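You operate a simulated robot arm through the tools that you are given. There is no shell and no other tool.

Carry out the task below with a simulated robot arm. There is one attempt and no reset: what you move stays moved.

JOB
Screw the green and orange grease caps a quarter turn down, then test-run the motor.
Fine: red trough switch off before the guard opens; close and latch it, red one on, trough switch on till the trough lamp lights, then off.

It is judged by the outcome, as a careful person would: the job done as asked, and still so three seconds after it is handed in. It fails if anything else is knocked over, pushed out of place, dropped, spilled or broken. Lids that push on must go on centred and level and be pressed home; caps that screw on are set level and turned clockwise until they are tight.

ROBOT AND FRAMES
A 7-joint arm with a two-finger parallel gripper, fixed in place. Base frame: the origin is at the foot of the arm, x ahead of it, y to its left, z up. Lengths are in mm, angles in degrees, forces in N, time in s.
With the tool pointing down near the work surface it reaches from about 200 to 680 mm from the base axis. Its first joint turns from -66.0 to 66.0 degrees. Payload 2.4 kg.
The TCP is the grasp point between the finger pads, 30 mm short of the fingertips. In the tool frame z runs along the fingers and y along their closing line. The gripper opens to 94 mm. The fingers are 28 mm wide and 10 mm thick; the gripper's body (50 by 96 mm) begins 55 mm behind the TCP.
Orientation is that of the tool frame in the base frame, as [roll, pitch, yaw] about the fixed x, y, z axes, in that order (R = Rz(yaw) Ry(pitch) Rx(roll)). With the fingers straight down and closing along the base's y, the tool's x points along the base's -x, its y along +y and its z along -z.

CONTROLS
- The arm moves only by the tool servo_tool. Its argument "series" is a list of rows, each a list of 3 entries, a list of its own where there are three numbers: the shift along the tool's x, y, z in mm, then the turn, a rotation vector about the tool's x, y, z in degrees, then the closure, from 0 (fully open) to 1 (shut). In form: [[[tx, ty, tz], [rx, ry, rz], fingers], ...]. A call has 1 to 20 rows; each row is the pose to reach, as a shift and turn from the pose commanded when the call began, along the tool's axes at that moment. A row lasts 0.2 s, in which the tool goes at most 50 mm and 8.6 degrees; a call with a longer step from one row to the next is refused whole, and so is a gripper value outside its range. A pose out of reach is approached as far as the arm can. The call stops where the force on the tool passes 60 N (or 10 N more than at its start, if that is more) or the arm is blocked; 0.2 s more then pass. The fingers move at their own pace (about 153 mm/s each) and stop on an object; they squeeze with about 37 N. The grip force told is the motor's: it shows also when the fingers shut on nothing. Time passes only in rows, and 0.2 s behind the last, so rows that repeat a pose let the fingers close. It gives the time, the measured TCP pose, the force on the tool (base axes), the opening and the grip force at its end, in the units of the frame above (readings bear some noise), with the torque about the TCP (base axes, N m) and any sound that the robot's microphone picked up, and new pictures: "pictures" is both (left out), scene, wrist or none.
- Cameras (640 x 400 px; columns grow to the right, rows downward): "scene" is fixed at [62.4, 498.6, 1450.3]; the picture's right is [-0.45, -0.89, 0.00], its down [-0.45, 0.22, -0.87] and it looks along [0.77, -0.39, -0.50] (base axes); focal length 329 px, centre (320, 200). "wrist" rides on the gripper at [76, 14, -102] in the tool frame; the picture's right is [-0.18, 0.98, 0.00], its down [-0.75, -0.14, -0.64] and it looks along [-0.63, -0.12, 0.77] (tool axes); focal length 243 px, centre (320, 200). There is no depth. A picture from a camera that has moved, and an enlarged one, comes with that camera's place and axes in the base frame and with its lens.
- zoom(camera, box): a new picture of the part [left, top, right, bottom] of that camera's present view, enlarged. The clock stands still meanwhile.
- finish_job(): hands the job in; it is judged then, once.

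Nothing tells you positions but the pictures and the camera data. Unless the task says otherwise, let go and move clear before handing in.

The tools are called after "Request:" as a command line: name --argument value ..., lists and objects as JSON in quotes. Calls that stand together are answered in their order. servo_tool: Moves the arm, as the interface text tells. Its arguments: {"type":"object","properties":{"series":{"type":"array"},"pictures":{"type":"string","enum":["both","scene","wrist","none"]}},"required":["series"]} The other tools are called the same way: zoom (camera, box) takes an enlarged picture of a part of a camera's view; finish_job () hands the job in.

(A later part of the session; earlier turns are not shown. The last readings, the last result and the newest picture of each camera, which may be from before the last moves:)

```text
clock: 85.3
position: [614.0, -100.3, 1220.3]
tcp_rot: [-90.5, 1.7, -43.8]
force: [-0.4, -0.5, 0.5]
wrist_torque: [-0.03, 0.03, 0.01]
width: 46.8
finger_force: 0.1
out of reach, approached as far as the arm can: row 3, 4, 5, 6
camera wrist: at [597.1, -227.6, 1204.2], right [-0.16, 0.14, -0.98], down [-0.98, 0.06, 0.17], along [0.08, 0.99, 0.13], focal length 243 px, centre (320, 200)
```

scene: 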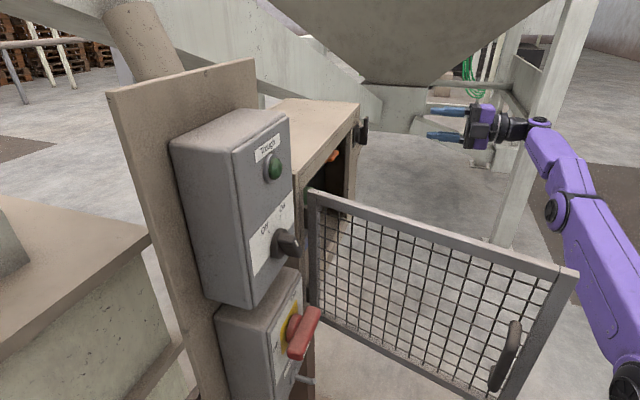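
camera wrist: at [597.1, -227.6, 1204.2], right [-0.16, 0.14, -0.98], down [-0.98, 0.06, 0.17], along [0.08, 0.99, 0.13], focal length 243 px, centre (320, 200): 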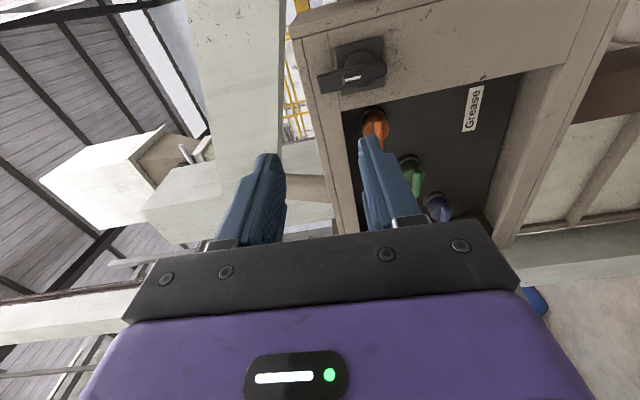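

The roll limit is on this side now, so the free range must extend the other way (camera left, then camera above). That suits a clockwise turn too. I'll roll back and go to camera-left.

Request:
servo_tool --series '[[[0, 0, -5], [0, 0, 8], 0.5], [[0, 0, -10], [0, 0, 16], 0.5], [[0, 0, -15], [0, 0, 24], 0.5], [[0, 0, -20], [0, 0, 32], 0.5], [[0, 0, -25], [0, 0, 40], 0.5], [[0, 0, -30], [0, 0, 48], 0.5], [[-5, 0, -35], [0, 0, 56], 0.5], [[-10, 0, -40], [0, 0, 64], 0.5], [[-15, 0, -45], [0, 0, 72], 0.5], [[-20, 0, -50], [0, 0, 80], 0.5], [[-25, 0, -50], [0, 0, 88], 0.5]]'

```text
clock: 87.7
position: [576.8, -134.8, 1224.3]
tcp_rot: [-106.0, 88.2, -59.6]
force: [0.1, 0.0, 0.1]
wrist_torque: [-0.01, -0.03, -0.02]
width: 46.9
finger_force: 0.1
out of reach, approached as far as the arm can: row 7, 8, 9, 10, 11
camera wrist: at [496.9, -201.9, 1148.8], right [-0.71, 0.68, 0.15], down [-0.35, -0.54, 0.76], along [0.6, 0.49, 0.63], focal length 243 px, centre (320, 200)
```

scene: 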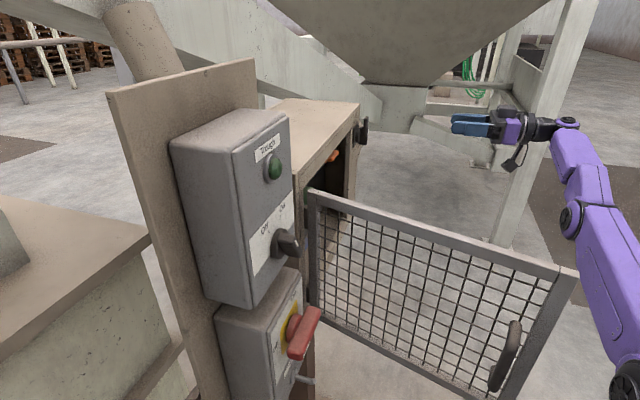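
wrist: 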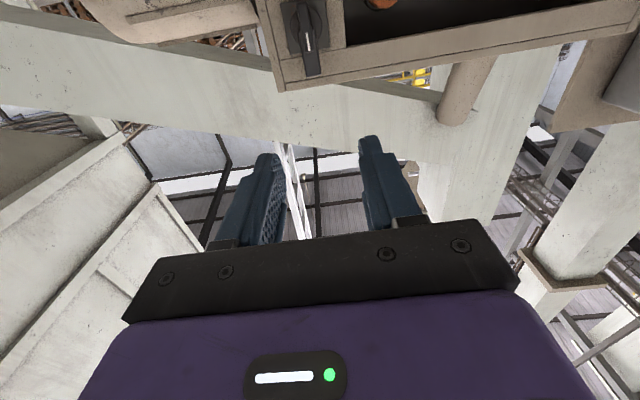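

Back at camera-below. I'll move left in front of the cabinet before rolling on.

Request:
servo_tool --series '[[[5, 25, 5], [0, 0, 0], 0.5], [[10, 50, 10], [0, 0, 0], 0.5], [[20, 75, 20], [0, 0, 0], 0.5], [[32, 100, 32], [0, 0, 0], 0.5], [[46, 125, 46], [0, 0, 0], 0.5], [[60, 150, 60], [0, 0, 0], 0.5], [[74, 173, 74], [0, 0, 0], 0.5], [[74, 173, 74], [0, 0, 0], 0.5]]'

```text
clock: 89.5
position: [505.1, 34.7, 1143.9]
tcp_rot: [-103.5, 88.0, -57.3]
force: [-0.7, -0.3, -0.4]
wrist_torque: [-0.02, -0.01, 0.0]
width: 47.1
finger_force: 0.1
out of reach, approached as far as the arm can: row 1
camera wrist: at [425.4, -31.2, 1068.1], right [-0.71, 0.69, 0.15], down [-0.36, -0.54, 0.76], along [0.6, 0.49, 0.63], focal length 243 px, centre (320, 200)
```

scene: 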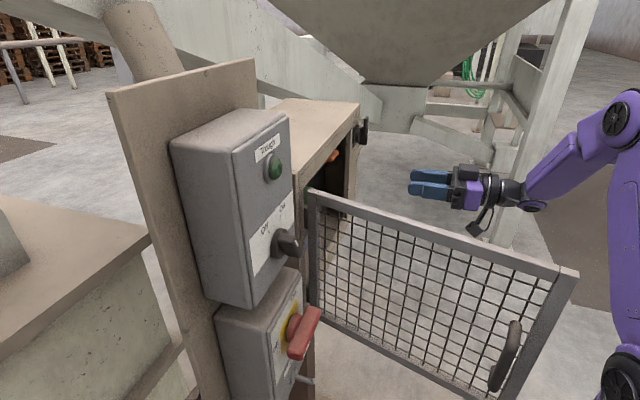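
wrist: 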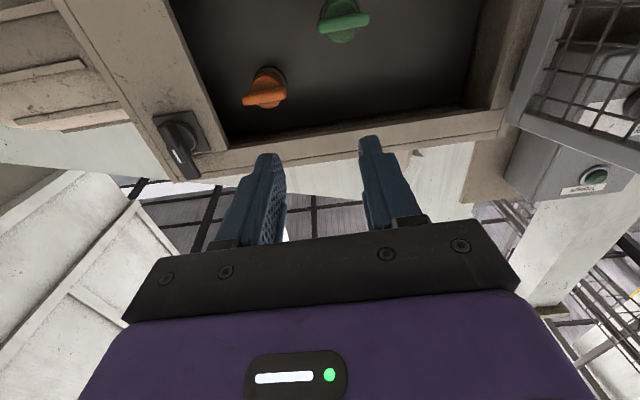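

Good posture again. Now I'll test the roll the other way, toward camera-left.

Request:
servo_tool --series '[[[0, 0, 0], [0, 0, 8], 0.5], [[0, 0, 0], [0, 0, 16], 0.5], [[0, 0, 0], [0, 0, 24], 0.5], [[0, 0, 0], [0, 0, 32], 0.5], [[0, 0, 0], [0, 0, 40], 0.5], [[0, 0, 0], [0, 0, 48], 0.5]]' --pictures "none"

```text
clock: 90.9
position: [504.4, 37.0, 1145.9]
tcp_rot: [90.6, 43.7, 136.6]
force: [-0.1, -0.2, -0.4]
wrist_torque: [0.03, -0.01, 0.02]
width: 47.1
finger_force: 0.0
```

Request:
servo_tool --series '[[[0, 0, 0], [0, 0, 8], 0.5], [[0, 0, 0], [0, 0, 16], 0.5], [[0, 0, 0], [0, 0, 24], 0.5], [[0, 0, 0], [0, 0, 32], 0.5], [[0, 0, 0], [0, 0, 40], 0.5], [[0, 0, 0], [0, 0, 43.7], 0.5]]' --pictures "scene"

```text
clock: 92.3
position: [504.2, 35.3, 1143.9]
tcp_rot: [90.6, 0.0, 136.3]
force: [0.1, 0.5, -0.1]
wrist_torque: [0.04, -0.02, 0.02]
width: 47.0
finger_force: 0.1
```

scene: 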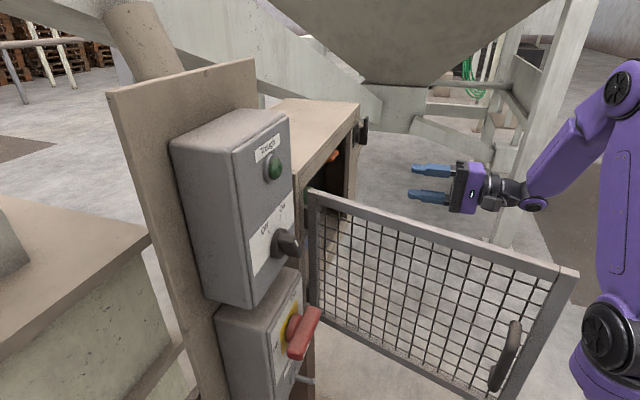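

Camera-left was reached cleanly. I'll test the range beyond it before committing to a cap.

Request:
servo_tool --series '[[[0, 0, 0], [0, 0, 8], 0.5], [[0, 0, 0], [0, 0, 16], 0.5], [[0, 0, 0], [0, 0, 24], 0.5], [[0, 0, 0], [0, 0, 32], 0.5]]' --pictures "none"

```text
clock: 93.3
position: [504.4, 35.9, 1144.7]
tcp_rot: [90.7, -32.0, 135.9]
force: [-0.3, -0.8, 0.3]
wrist_torque: [0.02, 0.02, 0.0]
width: 47.1
finger_force: 0.1
```

Request:
servo_tool --series '[[[0, 0, 0], [0, 0, 8], 0.5], [[0, 0, 0], [0, 0, 16], 0.5], [[0, 0, 0], [0, 0, 24], 0.5], [[0, 0, 0], [0, 0, 32], 0.5], [[0, 0, 0], [0, 0, 40], 0.5], [[0, 0, 0], [0, 0, 48], 0.5], [[0, 0, 0], [0, 0, 56], 0.5], [[0, 0, 0], [0, 0, 64], 0.5]]'

```text
clock: 95.1
position: [505.6, 36.4, 1144.2]
tcp_rot: [-94.3, -84.1, -39.6]
force: [-0.1, -0.1, -0.5]
wrist_torque: [0.03, -0.02, 0.01]
width: 46.6
finger_force: 0.1
camera wrist: at [450.0, -53.8, 1219.5], right [0.69, -0.67, -0.29], down [-0.61, -0.32, -0.73], along [0.4, 0.68, -0.62], focal length 243 px, centre (320, 200)
```

scene: 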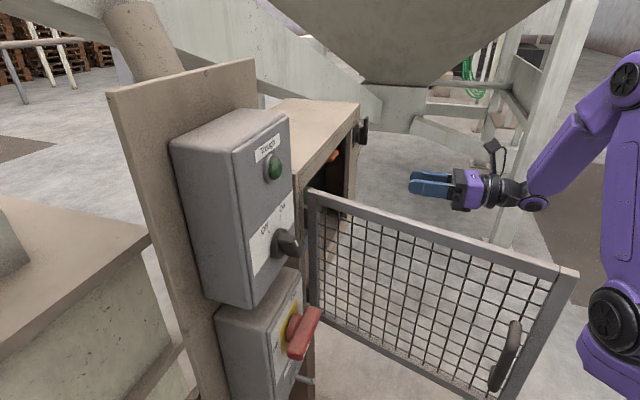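
wrist: 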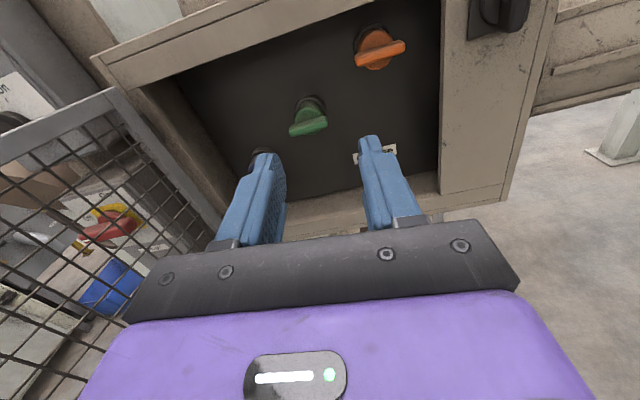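

The range through to camera-above is free, so each cap can go from camera-left to camera-above in one clockwise quarter turn. I'll use this view from above to pin down the caps.

Request:
zoom --camera "wrist" --box '[240, 0, 450, 160]'

```text
2.50 times, centred on (345, 80) of wrist
camera zoom: at [450.0, -53.8, 1219.5], right [0.69, -0.67, -0.29], down [-0.61, -0.32, -0.73], along [0.4, 0.68, -0.62], focal length 606 px, centre (258, 500)
```

zoom: 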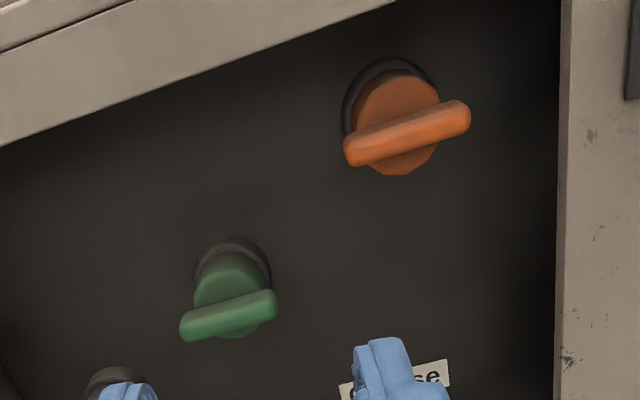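

Both bars are about 602 mm out along the panel normal: green at e = 295, z = 1090, orange at e = 401, z = 1150. I'll roll back to camera-left and line up on green with the fingers just short of the opening.

Request:
servo_tool --series '[[[-5, -3, 5], [0, 0, -8], 0.5], [[-10, -5, 10], [0, 0, -16], 0.5], [[-15, -8, 18], [0, 0, -24], 0.5], [[-20, -10, 28], [0, 0, -32], 0.5], [[-24, -13, 38], [0, 0, -40], 0.5], [[-29, -16, 48], [0, 0, -48], 0.5], [[-34, -18, 60], [0, 0, -56], 0.5], [[-38, -21, 72], [0, 0, -64], 0.5], [[-43, -23, 84], [0, 0, -72], 0.5], [[-48, -26, 97], [0, 0, -80], 0.5], [[-53, -29, 110], [0, 0, -88], 0.5], [[-57.3, -31.2, 122], [0, 0, -96], 0.5]]'

Request:
zoom --camera "wrist" --box '[180, 0, 500, 220]'

```text
clock: 97.7
position: [562.0, 148.9, 1089.4]
tcp_rot: [90.5, 0.3, 136.3]
force: [0.6, 0.0, 0.7]
wrist_torque: [-0.01, 0.0, -0.01]
width: 47.1
finger_force: 0.1
camera wrist: at [436.3, 127.4, 1103.8], right [0.13, -0.12, 0.98], down [0.1, -0.99, -0.13], along [0.99, 0.11, -0.12], focal length 243 px, centre (320, 200)
```

scene: 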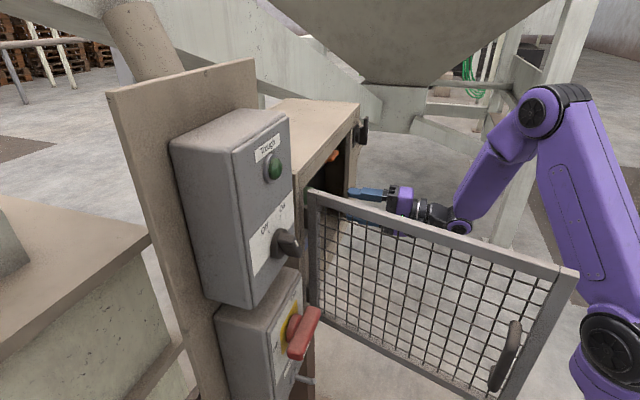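
wrist: 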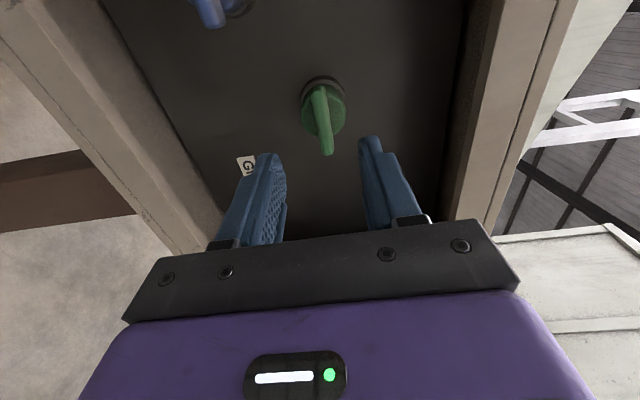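

```text
1.82 times, centred on (340, 110) of wrist
camera zoom: at [436.3, 127.4, 1103.8], right [0.13, -0.12, 0.98], down [0.1, -0.99, -0.13], along [0.99, 0.11, -0.12], focal length 441 px, centre (284, 364)
```

zoom: 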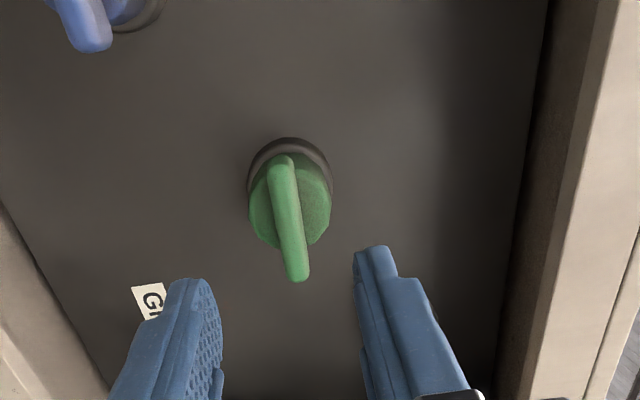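

Green sits centred between the fingers. I'll advance onto its wing bar slowly.

Request:
servo_tool --series '[[[-1, 1, 20], [0, 0, 0], 0.5], [[-2.5, 1, 40], [0, 0, 0], 0.5], [[-4, 1, 56], [0, 0, 0], 0.5], [[-4.3, 1, 66], [0, 0, 0], 0.5], [[-4.3, 1, 72], [0, 0, 0], 0.5]]'

Request:
zoom --camera "wrist" --box '[200, 60, 456, 230]'

```text
clock: 98.9
position: [615.5, 198.1, 1090.1]
tcp_rot: [90.5, 0.2, 136.0]
force: [0.2, -0.9, -0.3]
wrist_torque: [0.04, 0.01, 0.02]
width: 47.2
finger_force: 0.1
camera wrist: at [489.9, 176.1, 1105.0], right [0.14, -0.12, 0.98], down [0.1, -0.99, -0.13], along [0.99, 0.11, -0.12], focal length 243 px, centre (320, 200)
```

scene: 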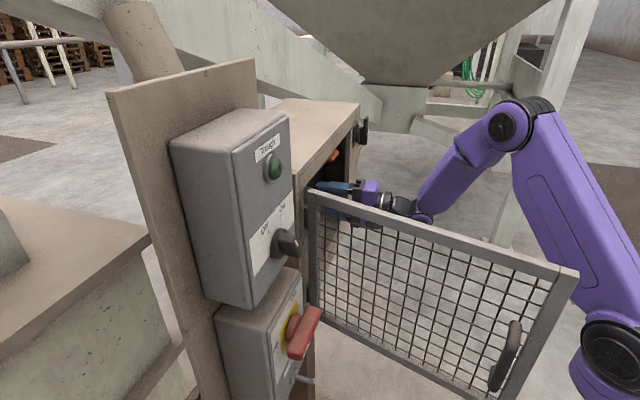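
wrist: 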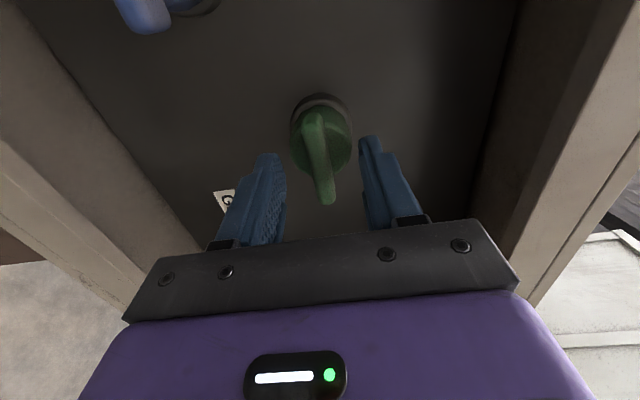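

```text
2.35 times, centred on (328, 145) of wrist
camera zoom: at [489.9, 176.1, 1105.0], right [0.14, -0.12, 0.98], down [0.1, -0.99, -0.13], along [0.99, 0.11, -0.12], focal length 571 px, centre (301, 329)
```

zoom: 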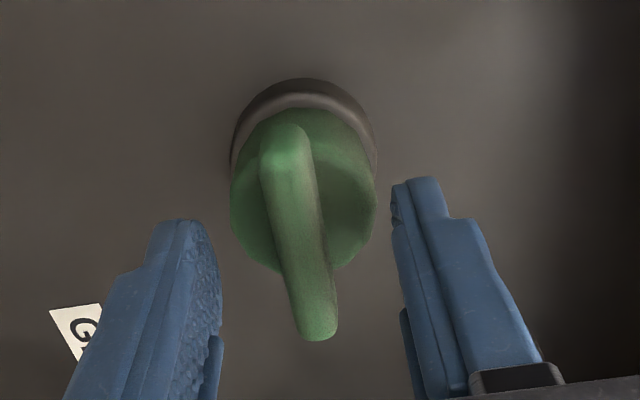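

The fingertips are just past the bar's front. I'll go 3 mm deeper, then close.

Request:
servo_tool --series '[[[0, 0.5, 3], [0, 0, 0], 0.5], [[0, 0.5, 3], [0, 0, 0], 0.8], [[0, 0.5, 3], [0, 0, 0], 1], [[0, 0.5, 3], [0, 0, 0], 1], [[0, 0.5, 3], [0, 0, 0], 1]]'

Request:
zoom --camera "wrist" --box '[200, 60, 456, 230]'

```text
clock: 100.1
position: [618.5, 199.6, 1089.0]
tcp_rot: [90.6, 0.1, 136.3]
force: [1.5, 1.5, -3.2]
wrist_torque: [0.79, -0.26, -0.15]
width: 11.7
finger_force: 44.8
camera wrist: at [491.8, 178.5, 1105.3], right [0.14, -0.12, 0.98], down [0.1, -0.99, -0.13], along [0.99, 0.12, -0.12], focal length 243 px, centre (320, 200)
```

scene: 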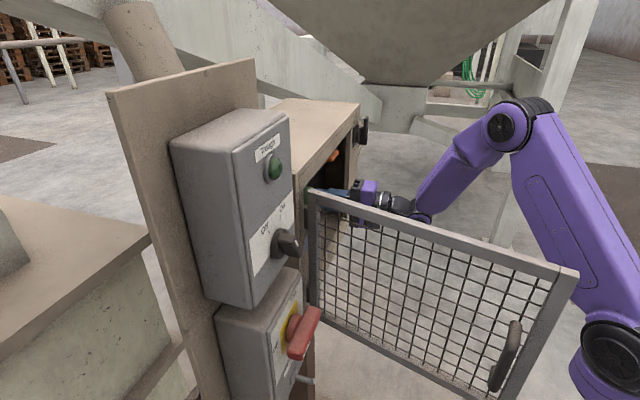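
wrist: 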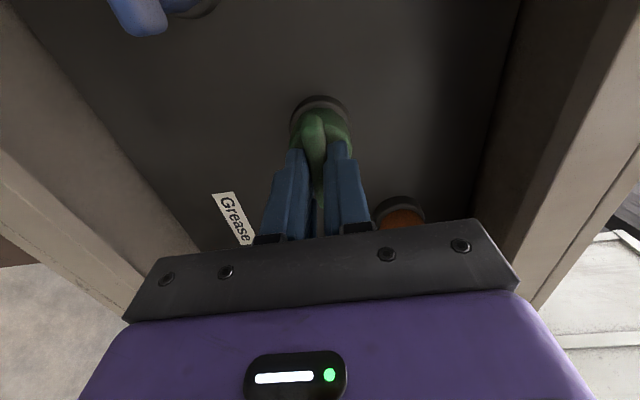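

```text
2.35 times, centred on (328, 145) of wrist
camera zoom: at [491.8, 178.5, 1105.3], right [0.14, -0.12, 0.98], down [0.1, -0.99, -0.13], along [0.99, 0.12, -0.12], focal length 571 px, centre (301, 329)
```

zoom: 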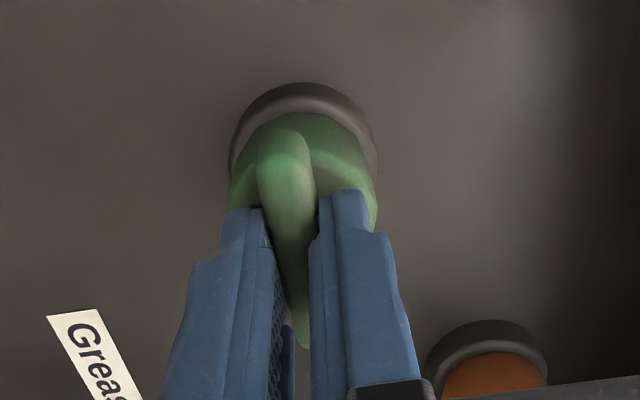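

Green's wing is gripped at 11.7 mm. I'll turn it clockwise, half of the quarter turn first.

Request:
servo_tool --series '[[[0, 0, 0], [0, 0, 6], 1], [[0, 0, 0], [0, 0, 12], 1], [[0, 0, 0], [0, 0, 18], 1], [[0, 0, 0], [0, 0, 24], 1], [[0, 0, 0.2], [0, 0, 30], 1], [[0, 0, 0.2], [0, 0, 36], 1], [[0, 0, 0.3], [0, 0, 42], 1], [[0, 0, 0.3], [0, 0, 46], 1]]'

Request:
zoom --camera "wrist" --box '[200, 60, 456, 230]'

```text
clock: 101.9
position: [617.6, 198.6, 1091.4]
tcp_rot: [90.6, -46.0, 135.8]
force: [2.9, 1.4, -6.3]
wrist_torque: [0.96, -1.04, 0.3]
width: 12.1
finger_force: 45.0
camera wrist: at [516.1, 155.5, 1156.0], right [0.61, -0.57, 0.55], down [-0.14, -0.76, -0.63], along [0.78, 0.3, -0.54], focal length 243 px, centre (320, 200)
```

scene: 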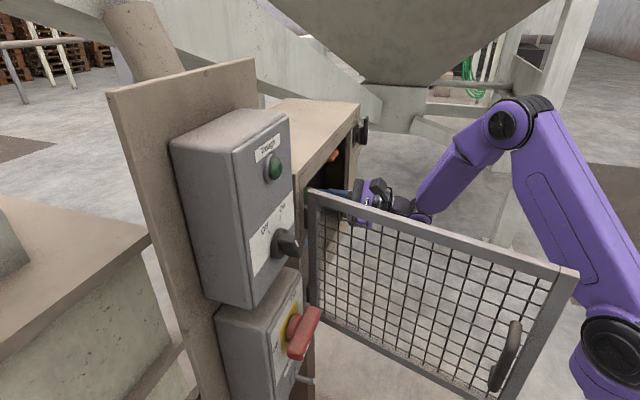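
wrist: 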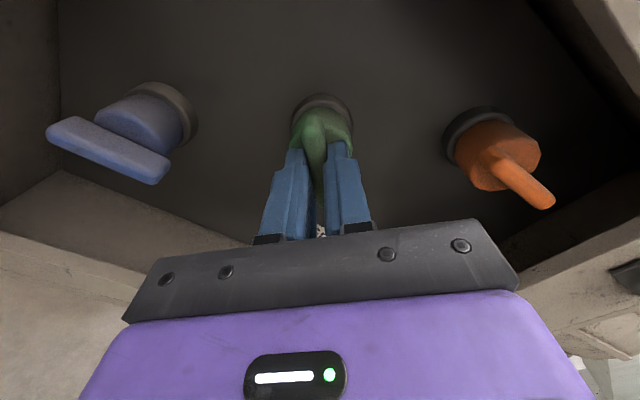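

```text
2.35 times, centred on (328, 145) of wrist
camera zoom: at [516.1, 155.5, 1156.0], right [0.61, -0.57, 0.55], down [-0.14, -0.76, -0.63], along [0.78, 0.3, -0.54], focal length 571 px, centre (301, 329)
```

zoom: 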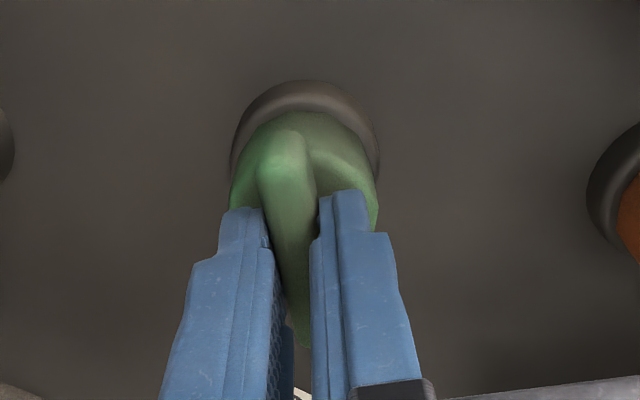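

The cap is turning with the fingers. I'll finish the quarter turn.

Request:
servo_tool --series '[[[0, 0, 0], [0, 0, 6], 1], [[0, 0, 0], [0, 0, 12], 1], [[0, 0, 0], [0, 0, 18], 1], [[0, 0, 0], [0, 0, 24], 1], [[0, 0, 0.2], [0, 0, 30], 1], [[0, 0, 0.2], [0, 0, 36], 1], [[0, 0, 0.3], [0, 0, 42], 1], [[0, 0, 0.3], [0, 0, 45], 1], [[0, 0, 0.3], [0, 0, 45], 1]]'

Request:
zoom --camera "wrist" --box '[200, 60, 456, 230]'

```text
clock: 103.9
position: [616.5, 201.3, 1091.0]
tcp_rot: [-118.7, -88.9, -15.3]
force: [-5.7, -2.1, -6.9]
wrist_torque: [0.5, -0.43, -0.81]
width: 12.0
finger_force: 45.0
camera wrist: at [558.2, 115.4, 1167.4], right [0.7, -0.68, -0.2], down [-0.56, -0.36, -0.75], along [0.43, 0.64, -0.64], focal length 243 px, centre (320, 200)
```

scene: 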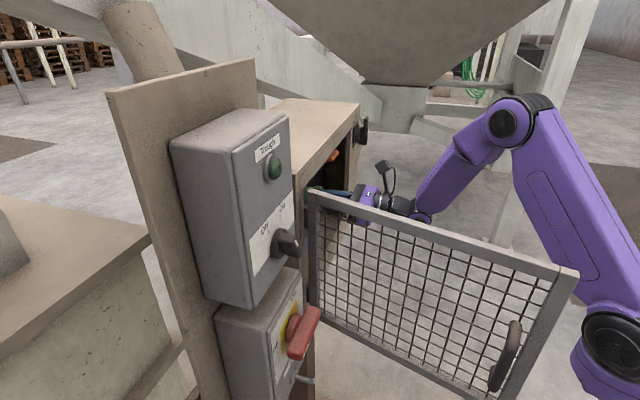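
wrist: 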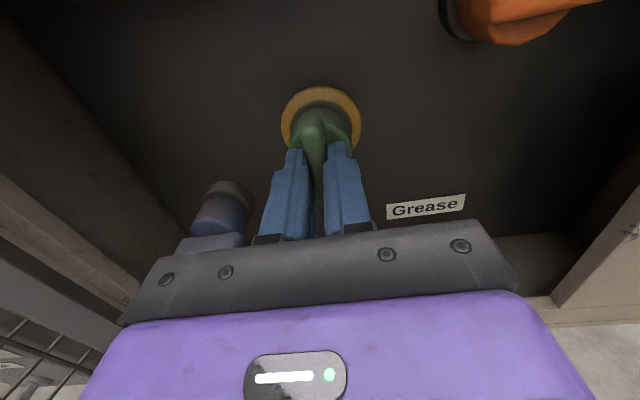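

```text
2.35 times, centred on (328, 145) of wrist
camera zoom: at [558.2, 115.4, 1167.4], right [0.7, -0.68, -0.2], down [-0.56, -0.36, -0.75], along [0.43, 0.64, -0.64], focal length 571 px, centre (301, 329)
```

zoom: 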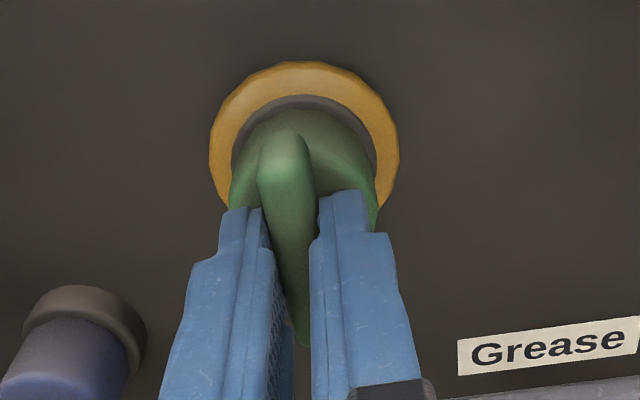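

A ring of grease appeared round the green cap, so its quarter turn is done. I'll release and back out.

Request:
servo_tool --series '[[[0, 0, 0], [0, 0, 0], 0.6], [[0, 0, 0], [0, 0, 0], 0.6], [[0, 0, -20], [0, 0, 0], 0.6], [[0, 0, -45], [0, 0, 0], 0.6], [[0, 0, -75], [0, 0, 0], 0.6]]'

Request:
zoom --camera "wrist" --box '[180, 0, 500, 220]'

```text
clock: 105.1
position: [565.0, 145.8, 1092.4]
tcp_rot: [-119.0, -89.0, -14.8]
force: [-0.3, 0.1, 0.2]
wrist_torque: [0.0, 0.01, -0.01]
width: 37.4
finger_force: 0.1
camera wrist: at [505.8, 60.6, 1169.0], right [0.71, -0.68, -0.2], down [-0.56, -0.36, -0.75], along [0.44, 0.64, -0.64], focal length 243 px, centre (320, 200)
```

scene: 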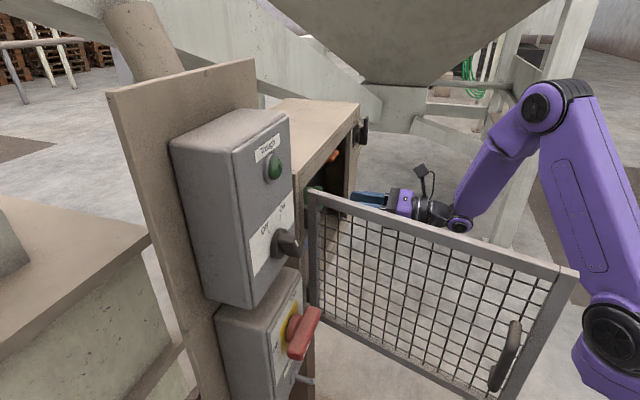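
wrist: 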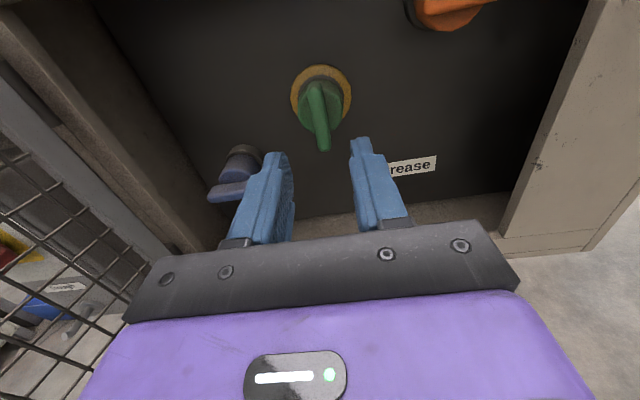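

```text
1.82 times, centred on (340, 110) of wrist
camera zoom: at [505.8, 60.6, 1169.0], right [0.71, -0.68, -0.2], down [-0.56, -0.36, -0.75], along [0.44, 0.64, -0.64], focal length 441 px, centre (284, 364)
```

zoom: 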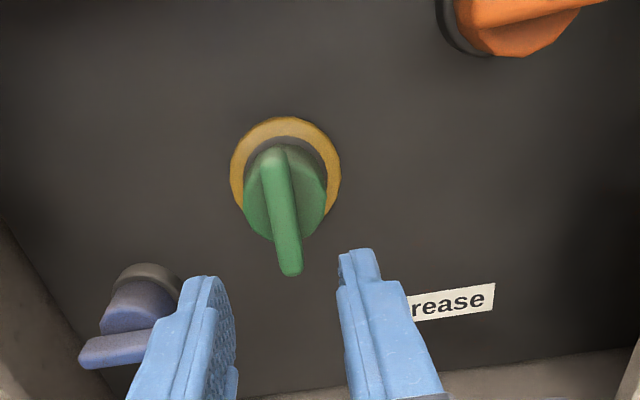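

Green's bar is now vertical with a clean grease ring. Next I roll back to camera-left and line up on orange.

Request:
servo_tool --series '[[[5, 9, -10], [0, 0, -7.6], 0.6], [[10, 17, -15], [0, 0, -15.2], 0.5], [[14, 26, -15], [0, 0, -22.8], 0.5], [[19, 35, -15], [0, 0, -30.3], 0.5], [[24, 44, -15], [0, 0, -37.9], 0.5], [[29, 52, -15], [0, 0, -45.5], 0.5], [[34, 61, -15], [0, 0, -53], 0.5], [[38, 70, -15], [0, 0, -60.7], 0.5], [[43, 78, -15], [0, 0, -68.3], 0.5], [[48, 87, -12], [0, 0, -75.8], 0.5], [[53, 96, -8], [0, 0, -83.4], 0.5], [[57.6, 104.6, -4.8], [0, 0, -91], 0.5]]'

Request:
zoom --camera "wrist" --box '[180, 0, 500, 220]'

```text
clock: 107.7
position: [639.3, 69.6, 1146.1]
tcp_rot: [90.5, 0.3, 136.2]
force: [-0.6, 0.6, -0.2]
wrist_torque: [0.0, 0.01, 0.03]
width: 46.8
finger_force: 0.0
camera wrist: at [512.9, 48.1, 1162.4], right [0.13, -0.12, 0.98], down [0.1, -0.99, -0.13], along [0.99, 0.11, -0.12], focal length 243 px, centre (320, 200)
```

scene: 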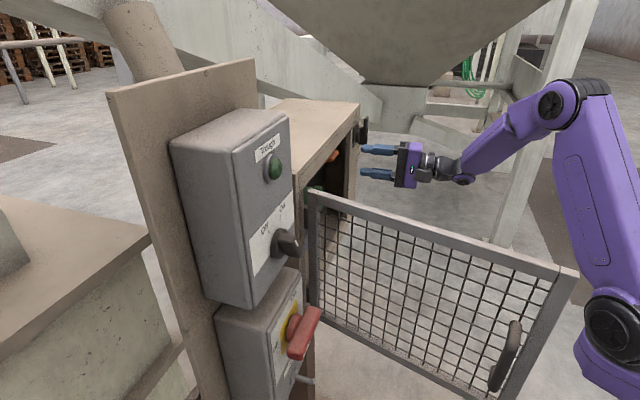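
wrist: 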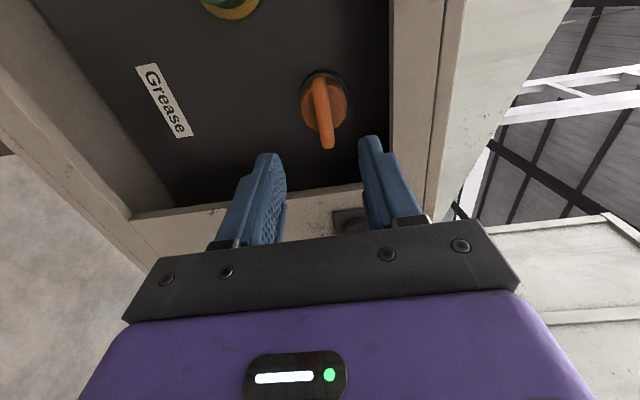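

```text
1.82 times, centred on (340, 110) of wrist
camera zoom: at [512.9, 48.1, 1162.4], right [0.13, -0.12, 0.98], down [0.1, -0.99, -0.13], along [0.99, 0.11, -0.12], focal length 441 px, centre (284, 364)
```

zoom: 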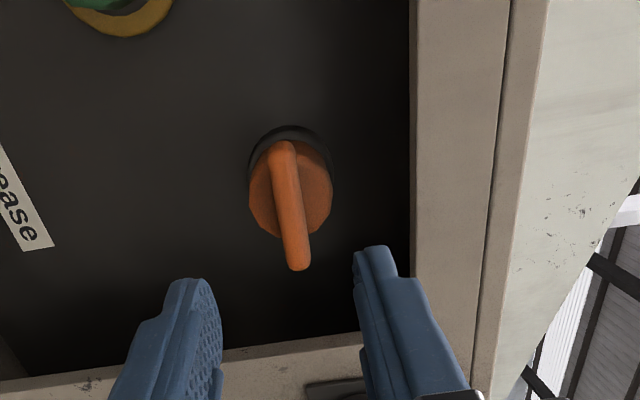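

Orange is centred between the fingers. I'll narrow the opening a little to clear the cabinet's top edge, then advance onto the bar.

Request:
servo_tool --series '[[[0, 3.9, 10], [0, 0, 0], 0.62], [[0.3, 3.9, 30], [0, 0, 0], 0.62], [[0.6, 3.9, 50], [0, 0, 0], 0.62], [[0.8, 3.9, 64], [0, 0, 0], 0.62], [[0.8, 3.9, 74], [0, 0, 0], 0.62]]'

Request:
zoom --camera "wrist" --box '[200, 60, 456, 230]'

```text
clock: 108.9
position: [690.4, 124.4, 1150.2]
tcp_rot: [90.5, 0.1, 136.2]
force: [-1.2, 0.0, 0.5]
wrist_torque: [0.03, 0.01, -0.02]
width: 35.8
finger_force: 0.0
camera wrist: at [564.0, 102.8, 1165.5], right [0.14, -0.12, 0.98], down [0.1, -0.99, -0.13], along [0.99, 0.12, -0.12], focal length 243 px, centre (320, 200)
```

scene: 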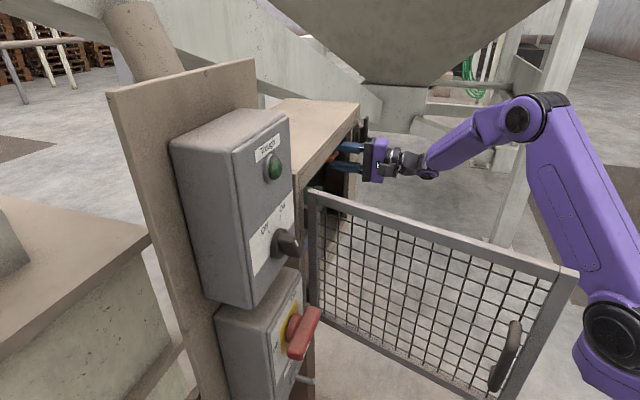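
wrist: 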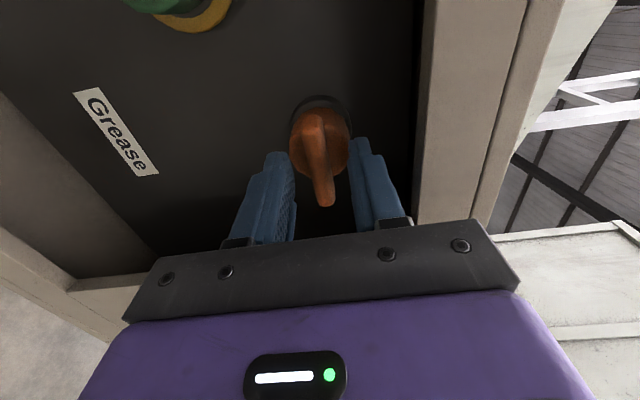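

```text
2.35 times, centred on (328, 145) of wrist
camera zoom: at [564.0, 102.8, 1165.5], right [0.14, -0.12, 0.98], down [0.1, -0.99, -0.13], along [0.99, 0.12, -0.12], focal length 571 px, centre (301, 329)
```

zoom: 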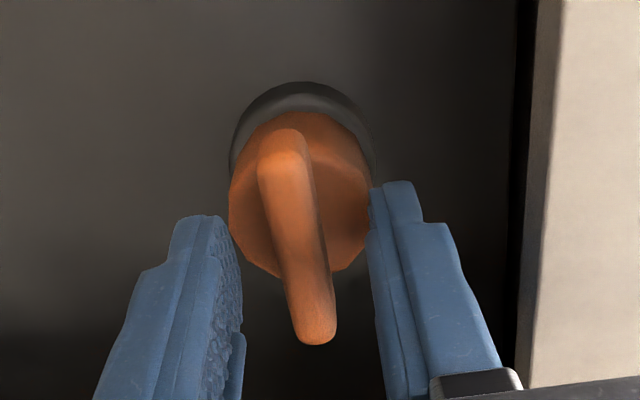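

The view matches the green grasp. I'll go 2 mm deeper and close on orange's bar.

Request:
servo_tool --series '[[[0, 0, 2.5], [0, 0, 0], 0.62], [[0, 0, 2.5], [0, 0, 0], 0.8], [[0, 0, 2.5], [0, 0, 0], 1], [[0, 0, 2.5], [0, 0, 0], 1], [[0, 0, 2.5], [0, 0, 0], 1]]' --pictures "wrist"

Request:
zoom --camera "wrist" --box '[200, 60, 456, 230]'

```text
clock: 110.1
position: [691.6, 127.4, 1151.1]
tcp_rot: [90.6, 0.1, 136.3]
force: [0.8, 0.9, -5.0]
wrist_torque: [0.69, -0.34, -0.25]
width: 11.7
finger_force: 44.9
camera wrist: at [565.6, 104.6, 1165.5], right [0.14, -0.12, 0.98], down [0.1, -0.99, -0.13], along [0.99, 0.12, -0.12], focal length 243 px, centre (320, 200)
```

wrist: 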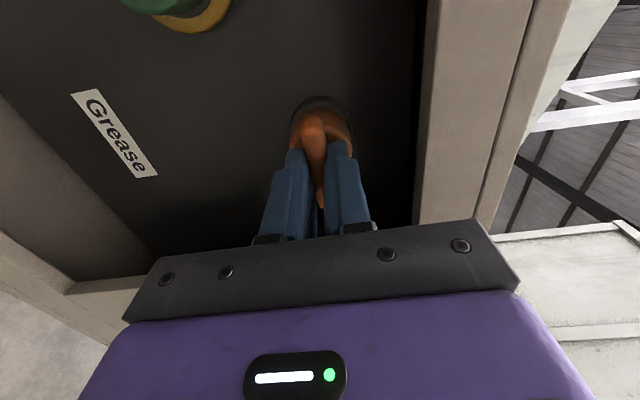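

```text
2.35 times, centred on (328, 145) of wrist
camera zoom: at [565.6, 104.6, 1165.5], right [0.14, -0.12, 0.98], down [0.1, -0.99, -0.13], along [0.99, 0.12, -0.12], focal length 571 px, centre (301, 329)
```

zoom: 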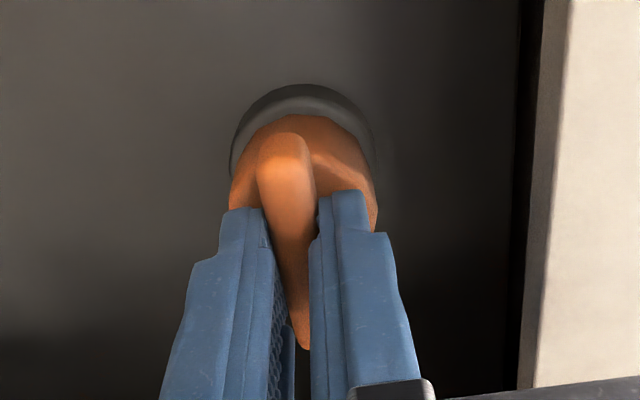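

Orange is gripped at 11.7 mm. I'll turn it clockwise in two halves, as with green.

Request:
servo_tool --series '[[[0, 0, 0], [0, 0, 6], 1], [[0, 0, 0], [0, 0, 12], 1], [[0, 0, 0], [0, 0, 18], 1], [[0, 0, 0], [0, 0, 24], 1], [[0, 0, 0.2], [0, 0, 30], 1], [[0, 0, 0.2], [0, 0, 36], 1], [[0, 0, 0.3], [0, 0, 42], 1], [[0, 0, 0.3], [0, 0, 46], 1]]'

```text
clock: 111.9
position: [691.9, 126.4, 1150.1]
tcp_rot: [90.8, -46.0, 135.7]
force: [1.0, -0.2, -7.5]
wrist_torque: [0.98, -1.03, 0.44]
width: 12.2
finger_force: 45.5
camera wrist: at [590.0, 81.5, 1216.3], right [0.6, -0.58, 0.55], down [-0.14, -0.76, -0.63], along [0.78, 0.3, -0.54], focal length 243 px, centre (320, 200)
```

scene: 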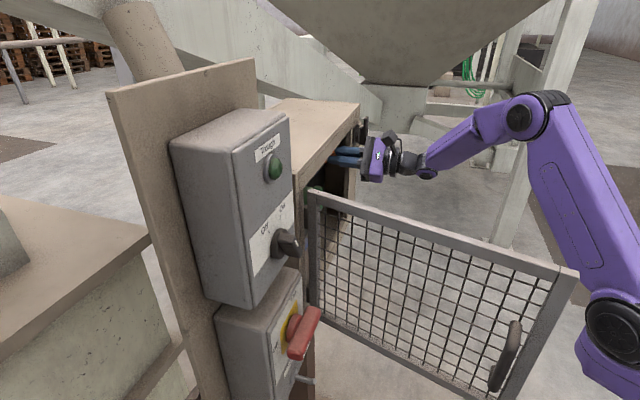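
wrist: 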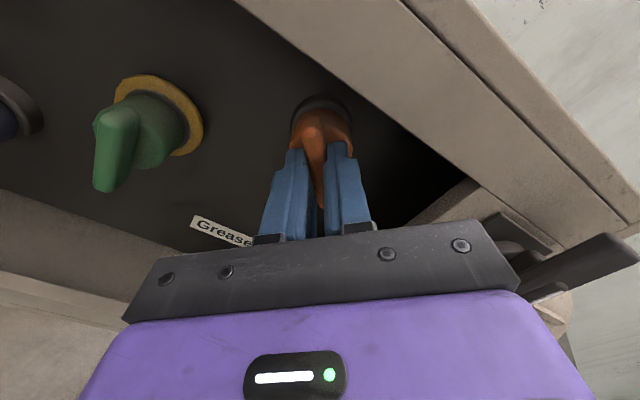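

It turns with the fingers. I'll finish the quarter turn.

Request:
servo_tool --series '[[[0, 0, 0], [0, 0, 6], 1], [[0, 0, 0], [0, 0, 12], 1], [[0, 0, 0], [0, 0, 18], 1], [[0, 0, 0], [0, 0, 24], 1], [[0, 0, 0.2], [0, 0, 30], 1], [[0, 0, 0.2], [0, 0, 36], 1], [[0, 0, 0.3], [0, 0, 42], 1], [[0, 0, 0.3], [0, 0, 45], 1], [[0, 0, 0.3], [0, 0, 45], 1]]'

Request:
zoom --camera "wrist" --box '[200, 60, 456, 230]'

```text
clock: 113.9
position: [691.7, 125.8, 1151.3]
tcp_rot: [-115.5, -89.1, -18.4]
force: [-0.4, -2.4, -0.4]
wrist_torque: [0.66, -0.61, -0.89]
width: 11.8
finger_force: 44.9
camera wrist: at [632.2, 41.1, 1227.7], right [0.7, -0.68, -0.2], down [-0.56, -0.36, -0.75], along [0.44, 0.64, -0.64], focal length 243 px, centre (320, 200)
```

scene: 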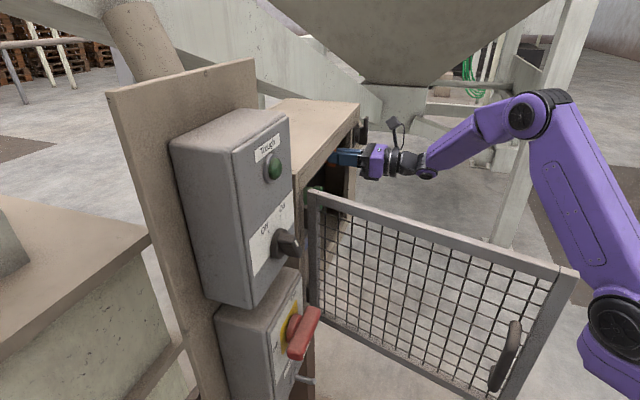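
wrist: 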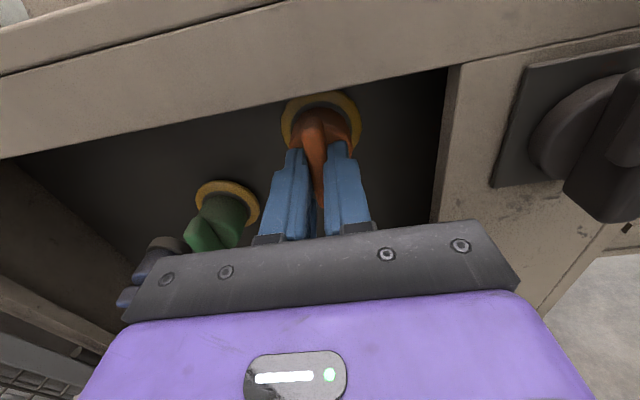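

```text
2.35 times, centred on (328, 145) of wrist
camera zoom: at [632.2, 41.1, 1227.7], right [0.7, -0.68, -0.2], down [-0.56, -0.36, -0.75], along [0.44, 0.64, -0.64], focal length 571 px, centre (301, 329)
```

zoom: 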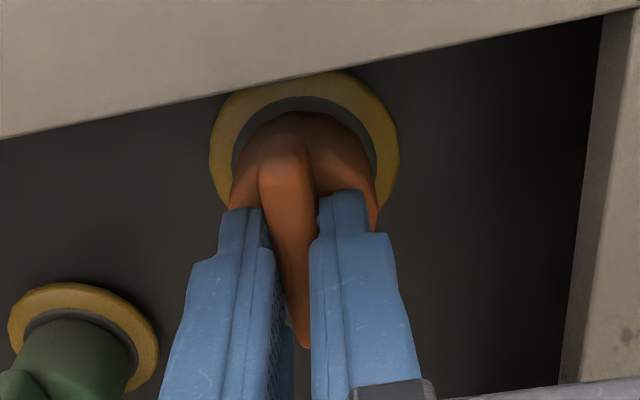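

Orange also shows its grease ring. I'll release and back out of the cabinet.

Request:
servo_tool --series '[[[0, 0, 0], [0, 0, 0], 0.65], [[0, 0, 0], [0, 0, 0], 0.65], [[0, 0, -20], [0, 0, 0], 0.65], [[0, 0, -45], [0, 0, 0], 0.65], [[0, 0, -75], [0, 0, 0], 0.65], [[0, 0, -110], [0, 0, 0], 0.65], [[0, 0, -145], [0, 0, 0], 0.65]]'

Request:
zoom --camera "wrist" --box '[160, 0, 520, 220]'

```text
clock: 115.5
position: [590.8, 21.9, 1152.8]
tcp_rot: [-118.2, -89.1, -15.7]
force: [0.8, 0.0, -0.6]
wrist_torque: [-0.02, -0.02, 0.03]
width: 32.8
finger_force: 0.0
camera wrist: at [531.2, -63.0, 1229.5], right [0.71, -0.68, -0.2], down [-0.56, -0.36, -0.75], along [0.44, 0.64, -0.64], focal length 243 px, centre (320, 200)
```

scene: 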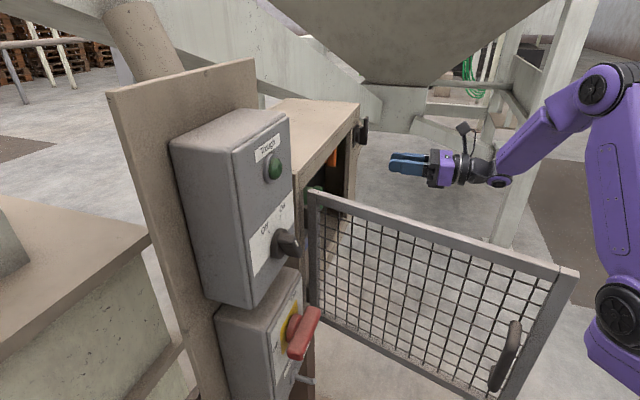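
wrist: 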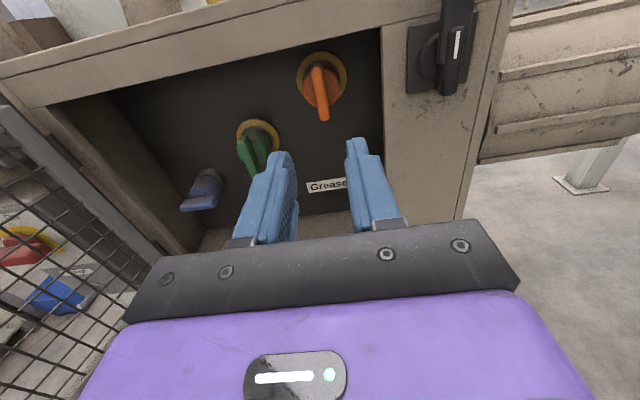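

```text
1.78 times, centred on (340, 110) of wrist
camera zoom: at [531.2, -63.0, 1229.5], right [0.71, -0.68, -0.2], down [-0.56, -0.36, -0.75], along [0.44, 0.64, -0.64], focal length 431 px, centre (284, 360)
```

zoom: 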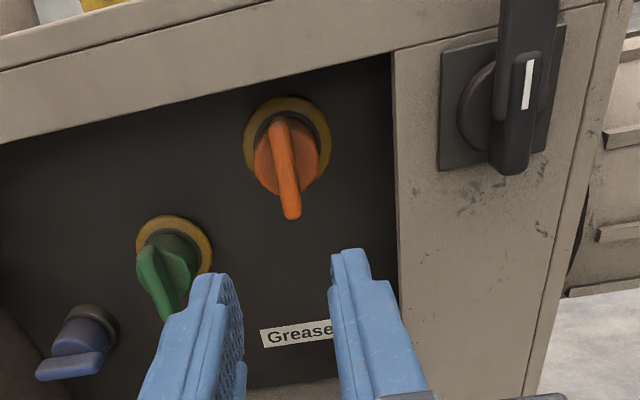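

Both caps now stand vertical with grease rings. I'll roll back to the camera-below pose in the free space before going over the guard to close it.

Request:
servo_tool --series '[[[0, -6, -5], [0, 0, -8.2], 0.65], [[0, -12, -10], [0, 0, -16.4], 0.65], [[0, -18, -14], [0, 0, -24.6], 0.65], [[0, -24, -18], [0, 0, -32.8], 0.65], [[0, -30, -22], [0, 0, -41], 0.65], [[0, -36, -26], [0, 0, -49.2], 0.65], [[0, -42, -30], [0, 0, -57.4], 0.65], [[0, -48, -35], [0, 0, -65.6], 0.65], [[0, -54, -40], [0, 0, -73.8], 0.65], [[0, -60, -45], [0, 0, -82], 0.65], [[0, -66, -50], [0, 0, -90.2], 0.65]]' --pictures "none"

Request:
servo_tool --series '[[[0, 0, 0], [0, 0, -8.2], 0.65], [[0, 0, 0], [0, 0, -16.4], 0.65], [[0, 0, 0], [0, 0, -24.6], 0.65], [[0, 0, 0], [0, 0, -32.8], 0.65], [[0, 0, 0], [0, 0, -41], 0.65], [[0, 0, 0], [0, 0, -49.2], 0.65], [[0, 0, 0], [0, 0, -57.4], 0.65], [[0, 0, 0], [0, 0, -65.6], 0.65], [[0, 0, 0], [0, 0, -73.8], 0.65], [[0, 0, 0], [0, 0, -82], 0.65], [[0, 0, 0], [0, 0, -90], 0.65]]' --pictures "scene"

```text
clock: 117.9
position: [509.2, 31.9, 1153.1]
tcp_rot: [90.4, -0.5, 136.0]
force: [0.4, -0.2, -0.1]
wrist_torque: [-0.02, 0.04, -0.01]
width: 32.9
finger_force: 0.1
```

```text
clock: 120.3
position: [509.8, 31.1, 1152.7]
tcp_rot: [132.5, 89.4, 178.7]
force: [-0.5, 0.4, 0.2]
wrist_torque: [0.02, 0.02, 0.05]
width: 32.9
finger_force: 0.1
```

scene: 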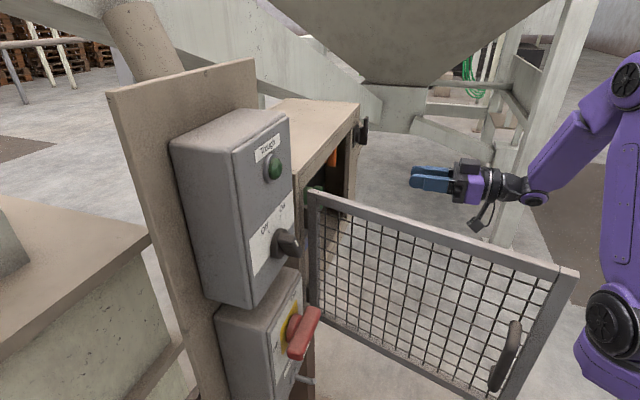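

Camera-below again. Now I'll pitch the hand down and rise, heading to a spot above the guard's top rail.

Request:
servo_tool --series '[[[-15, 11, -4], [2.4, 7.7, 1.4], 0.5], [[-30, 23, -8], [4.8, 15.3, 2.9], 0.4], [[-45, 34, -12], [7.2, 23, 4.3], 0.3], [[-61, 46, -17], [9.6, 30.6, 5.8], 0.3], [[-76, 57, -21], [12, 38.3, 7.2], 0.3], [[-91, 69, -25], [14.3, 45.9, 8.6], 0.3], [[-106, 80, -30], [16.7, 53.6, 10.1], 0.3], [[-122, 92, -34], [19.1, 61.25, 11.5], 0.3]]'

```text
clock: 122.1
position: [420.2, 71.1, 1279.2]
tcp_rot: [179.6, 27.3, -155.3]
force: [-1.3, 0.2, 0.5]
wrist_torque: [0.01, -0.04, 0.02]
width: 65.8
finger_force: 0.1
camera wrist: at [310.9, 34.9, 1333.4], right [-0.26, 0.96, 0.09], down [0.4, 0.02, 0.92], along [0.88, 0.28, -0.39], focal length 243 px, centre (320, 200)
```

scene: 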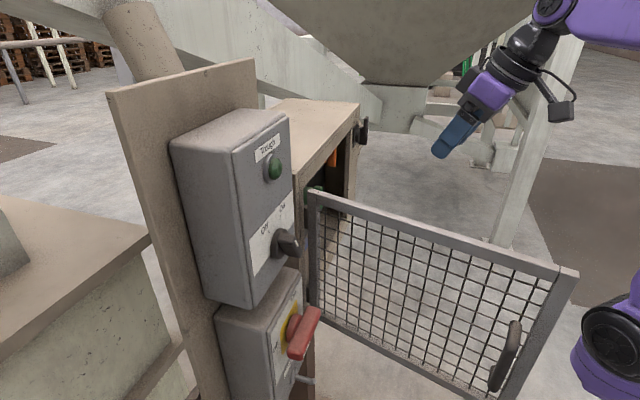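
wrist: 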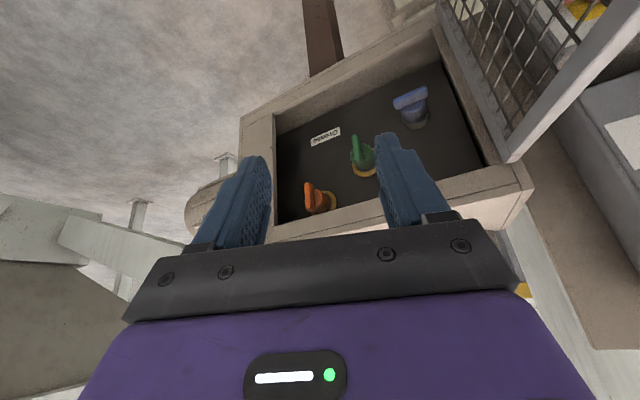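

Reached exactly. Next I move left over the rail with the fingers wide to straddle it, staying above it for now.

Request:
servo_tool --series '[[[11, 29, -6], [0, 0, 0], 0.2], [[22, 59, -11], [0, 0, 0], 0.1], [[32, 88, -17], [0, 0, 0], 0.1], [[43, 118, -22], [0, 0, 0], 0.1], [[54, 147, -28], [0, 0, 0], 0.1], [[64.8, 176.6, -33.4], [0, 0, 0], 0.1]]'

```text
clock: 123.5
position: [279.4, 201.3, 1277.0]
tcp_rot: [179.5, 27.3, -155.3]
force: [0.1, 0.6, 0.1]
wrist_torque: [0.0, 0.0, 0.01]
width: 84.7
finger_force: 0.1
camera wrist: at [169.0, 164.2, 1333.6], right [-0.27, 0.96, 0.09], down [0.4, 0.02, 0.92], along [0.88, 0.28, -0.39], focal length 243 px, centre (320, 200)
```

scene: 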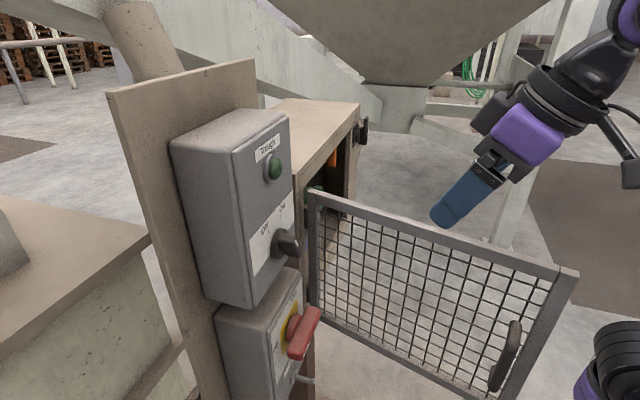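
wrist: 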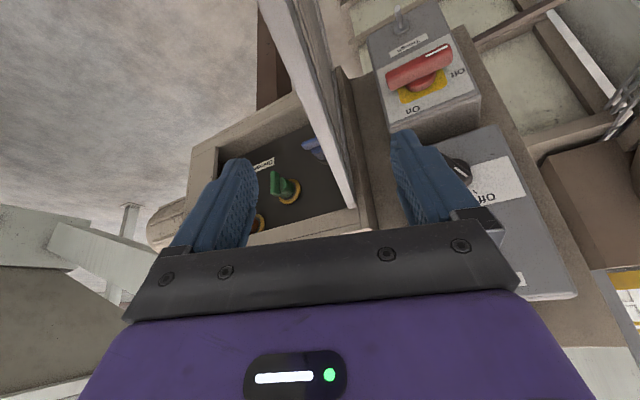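

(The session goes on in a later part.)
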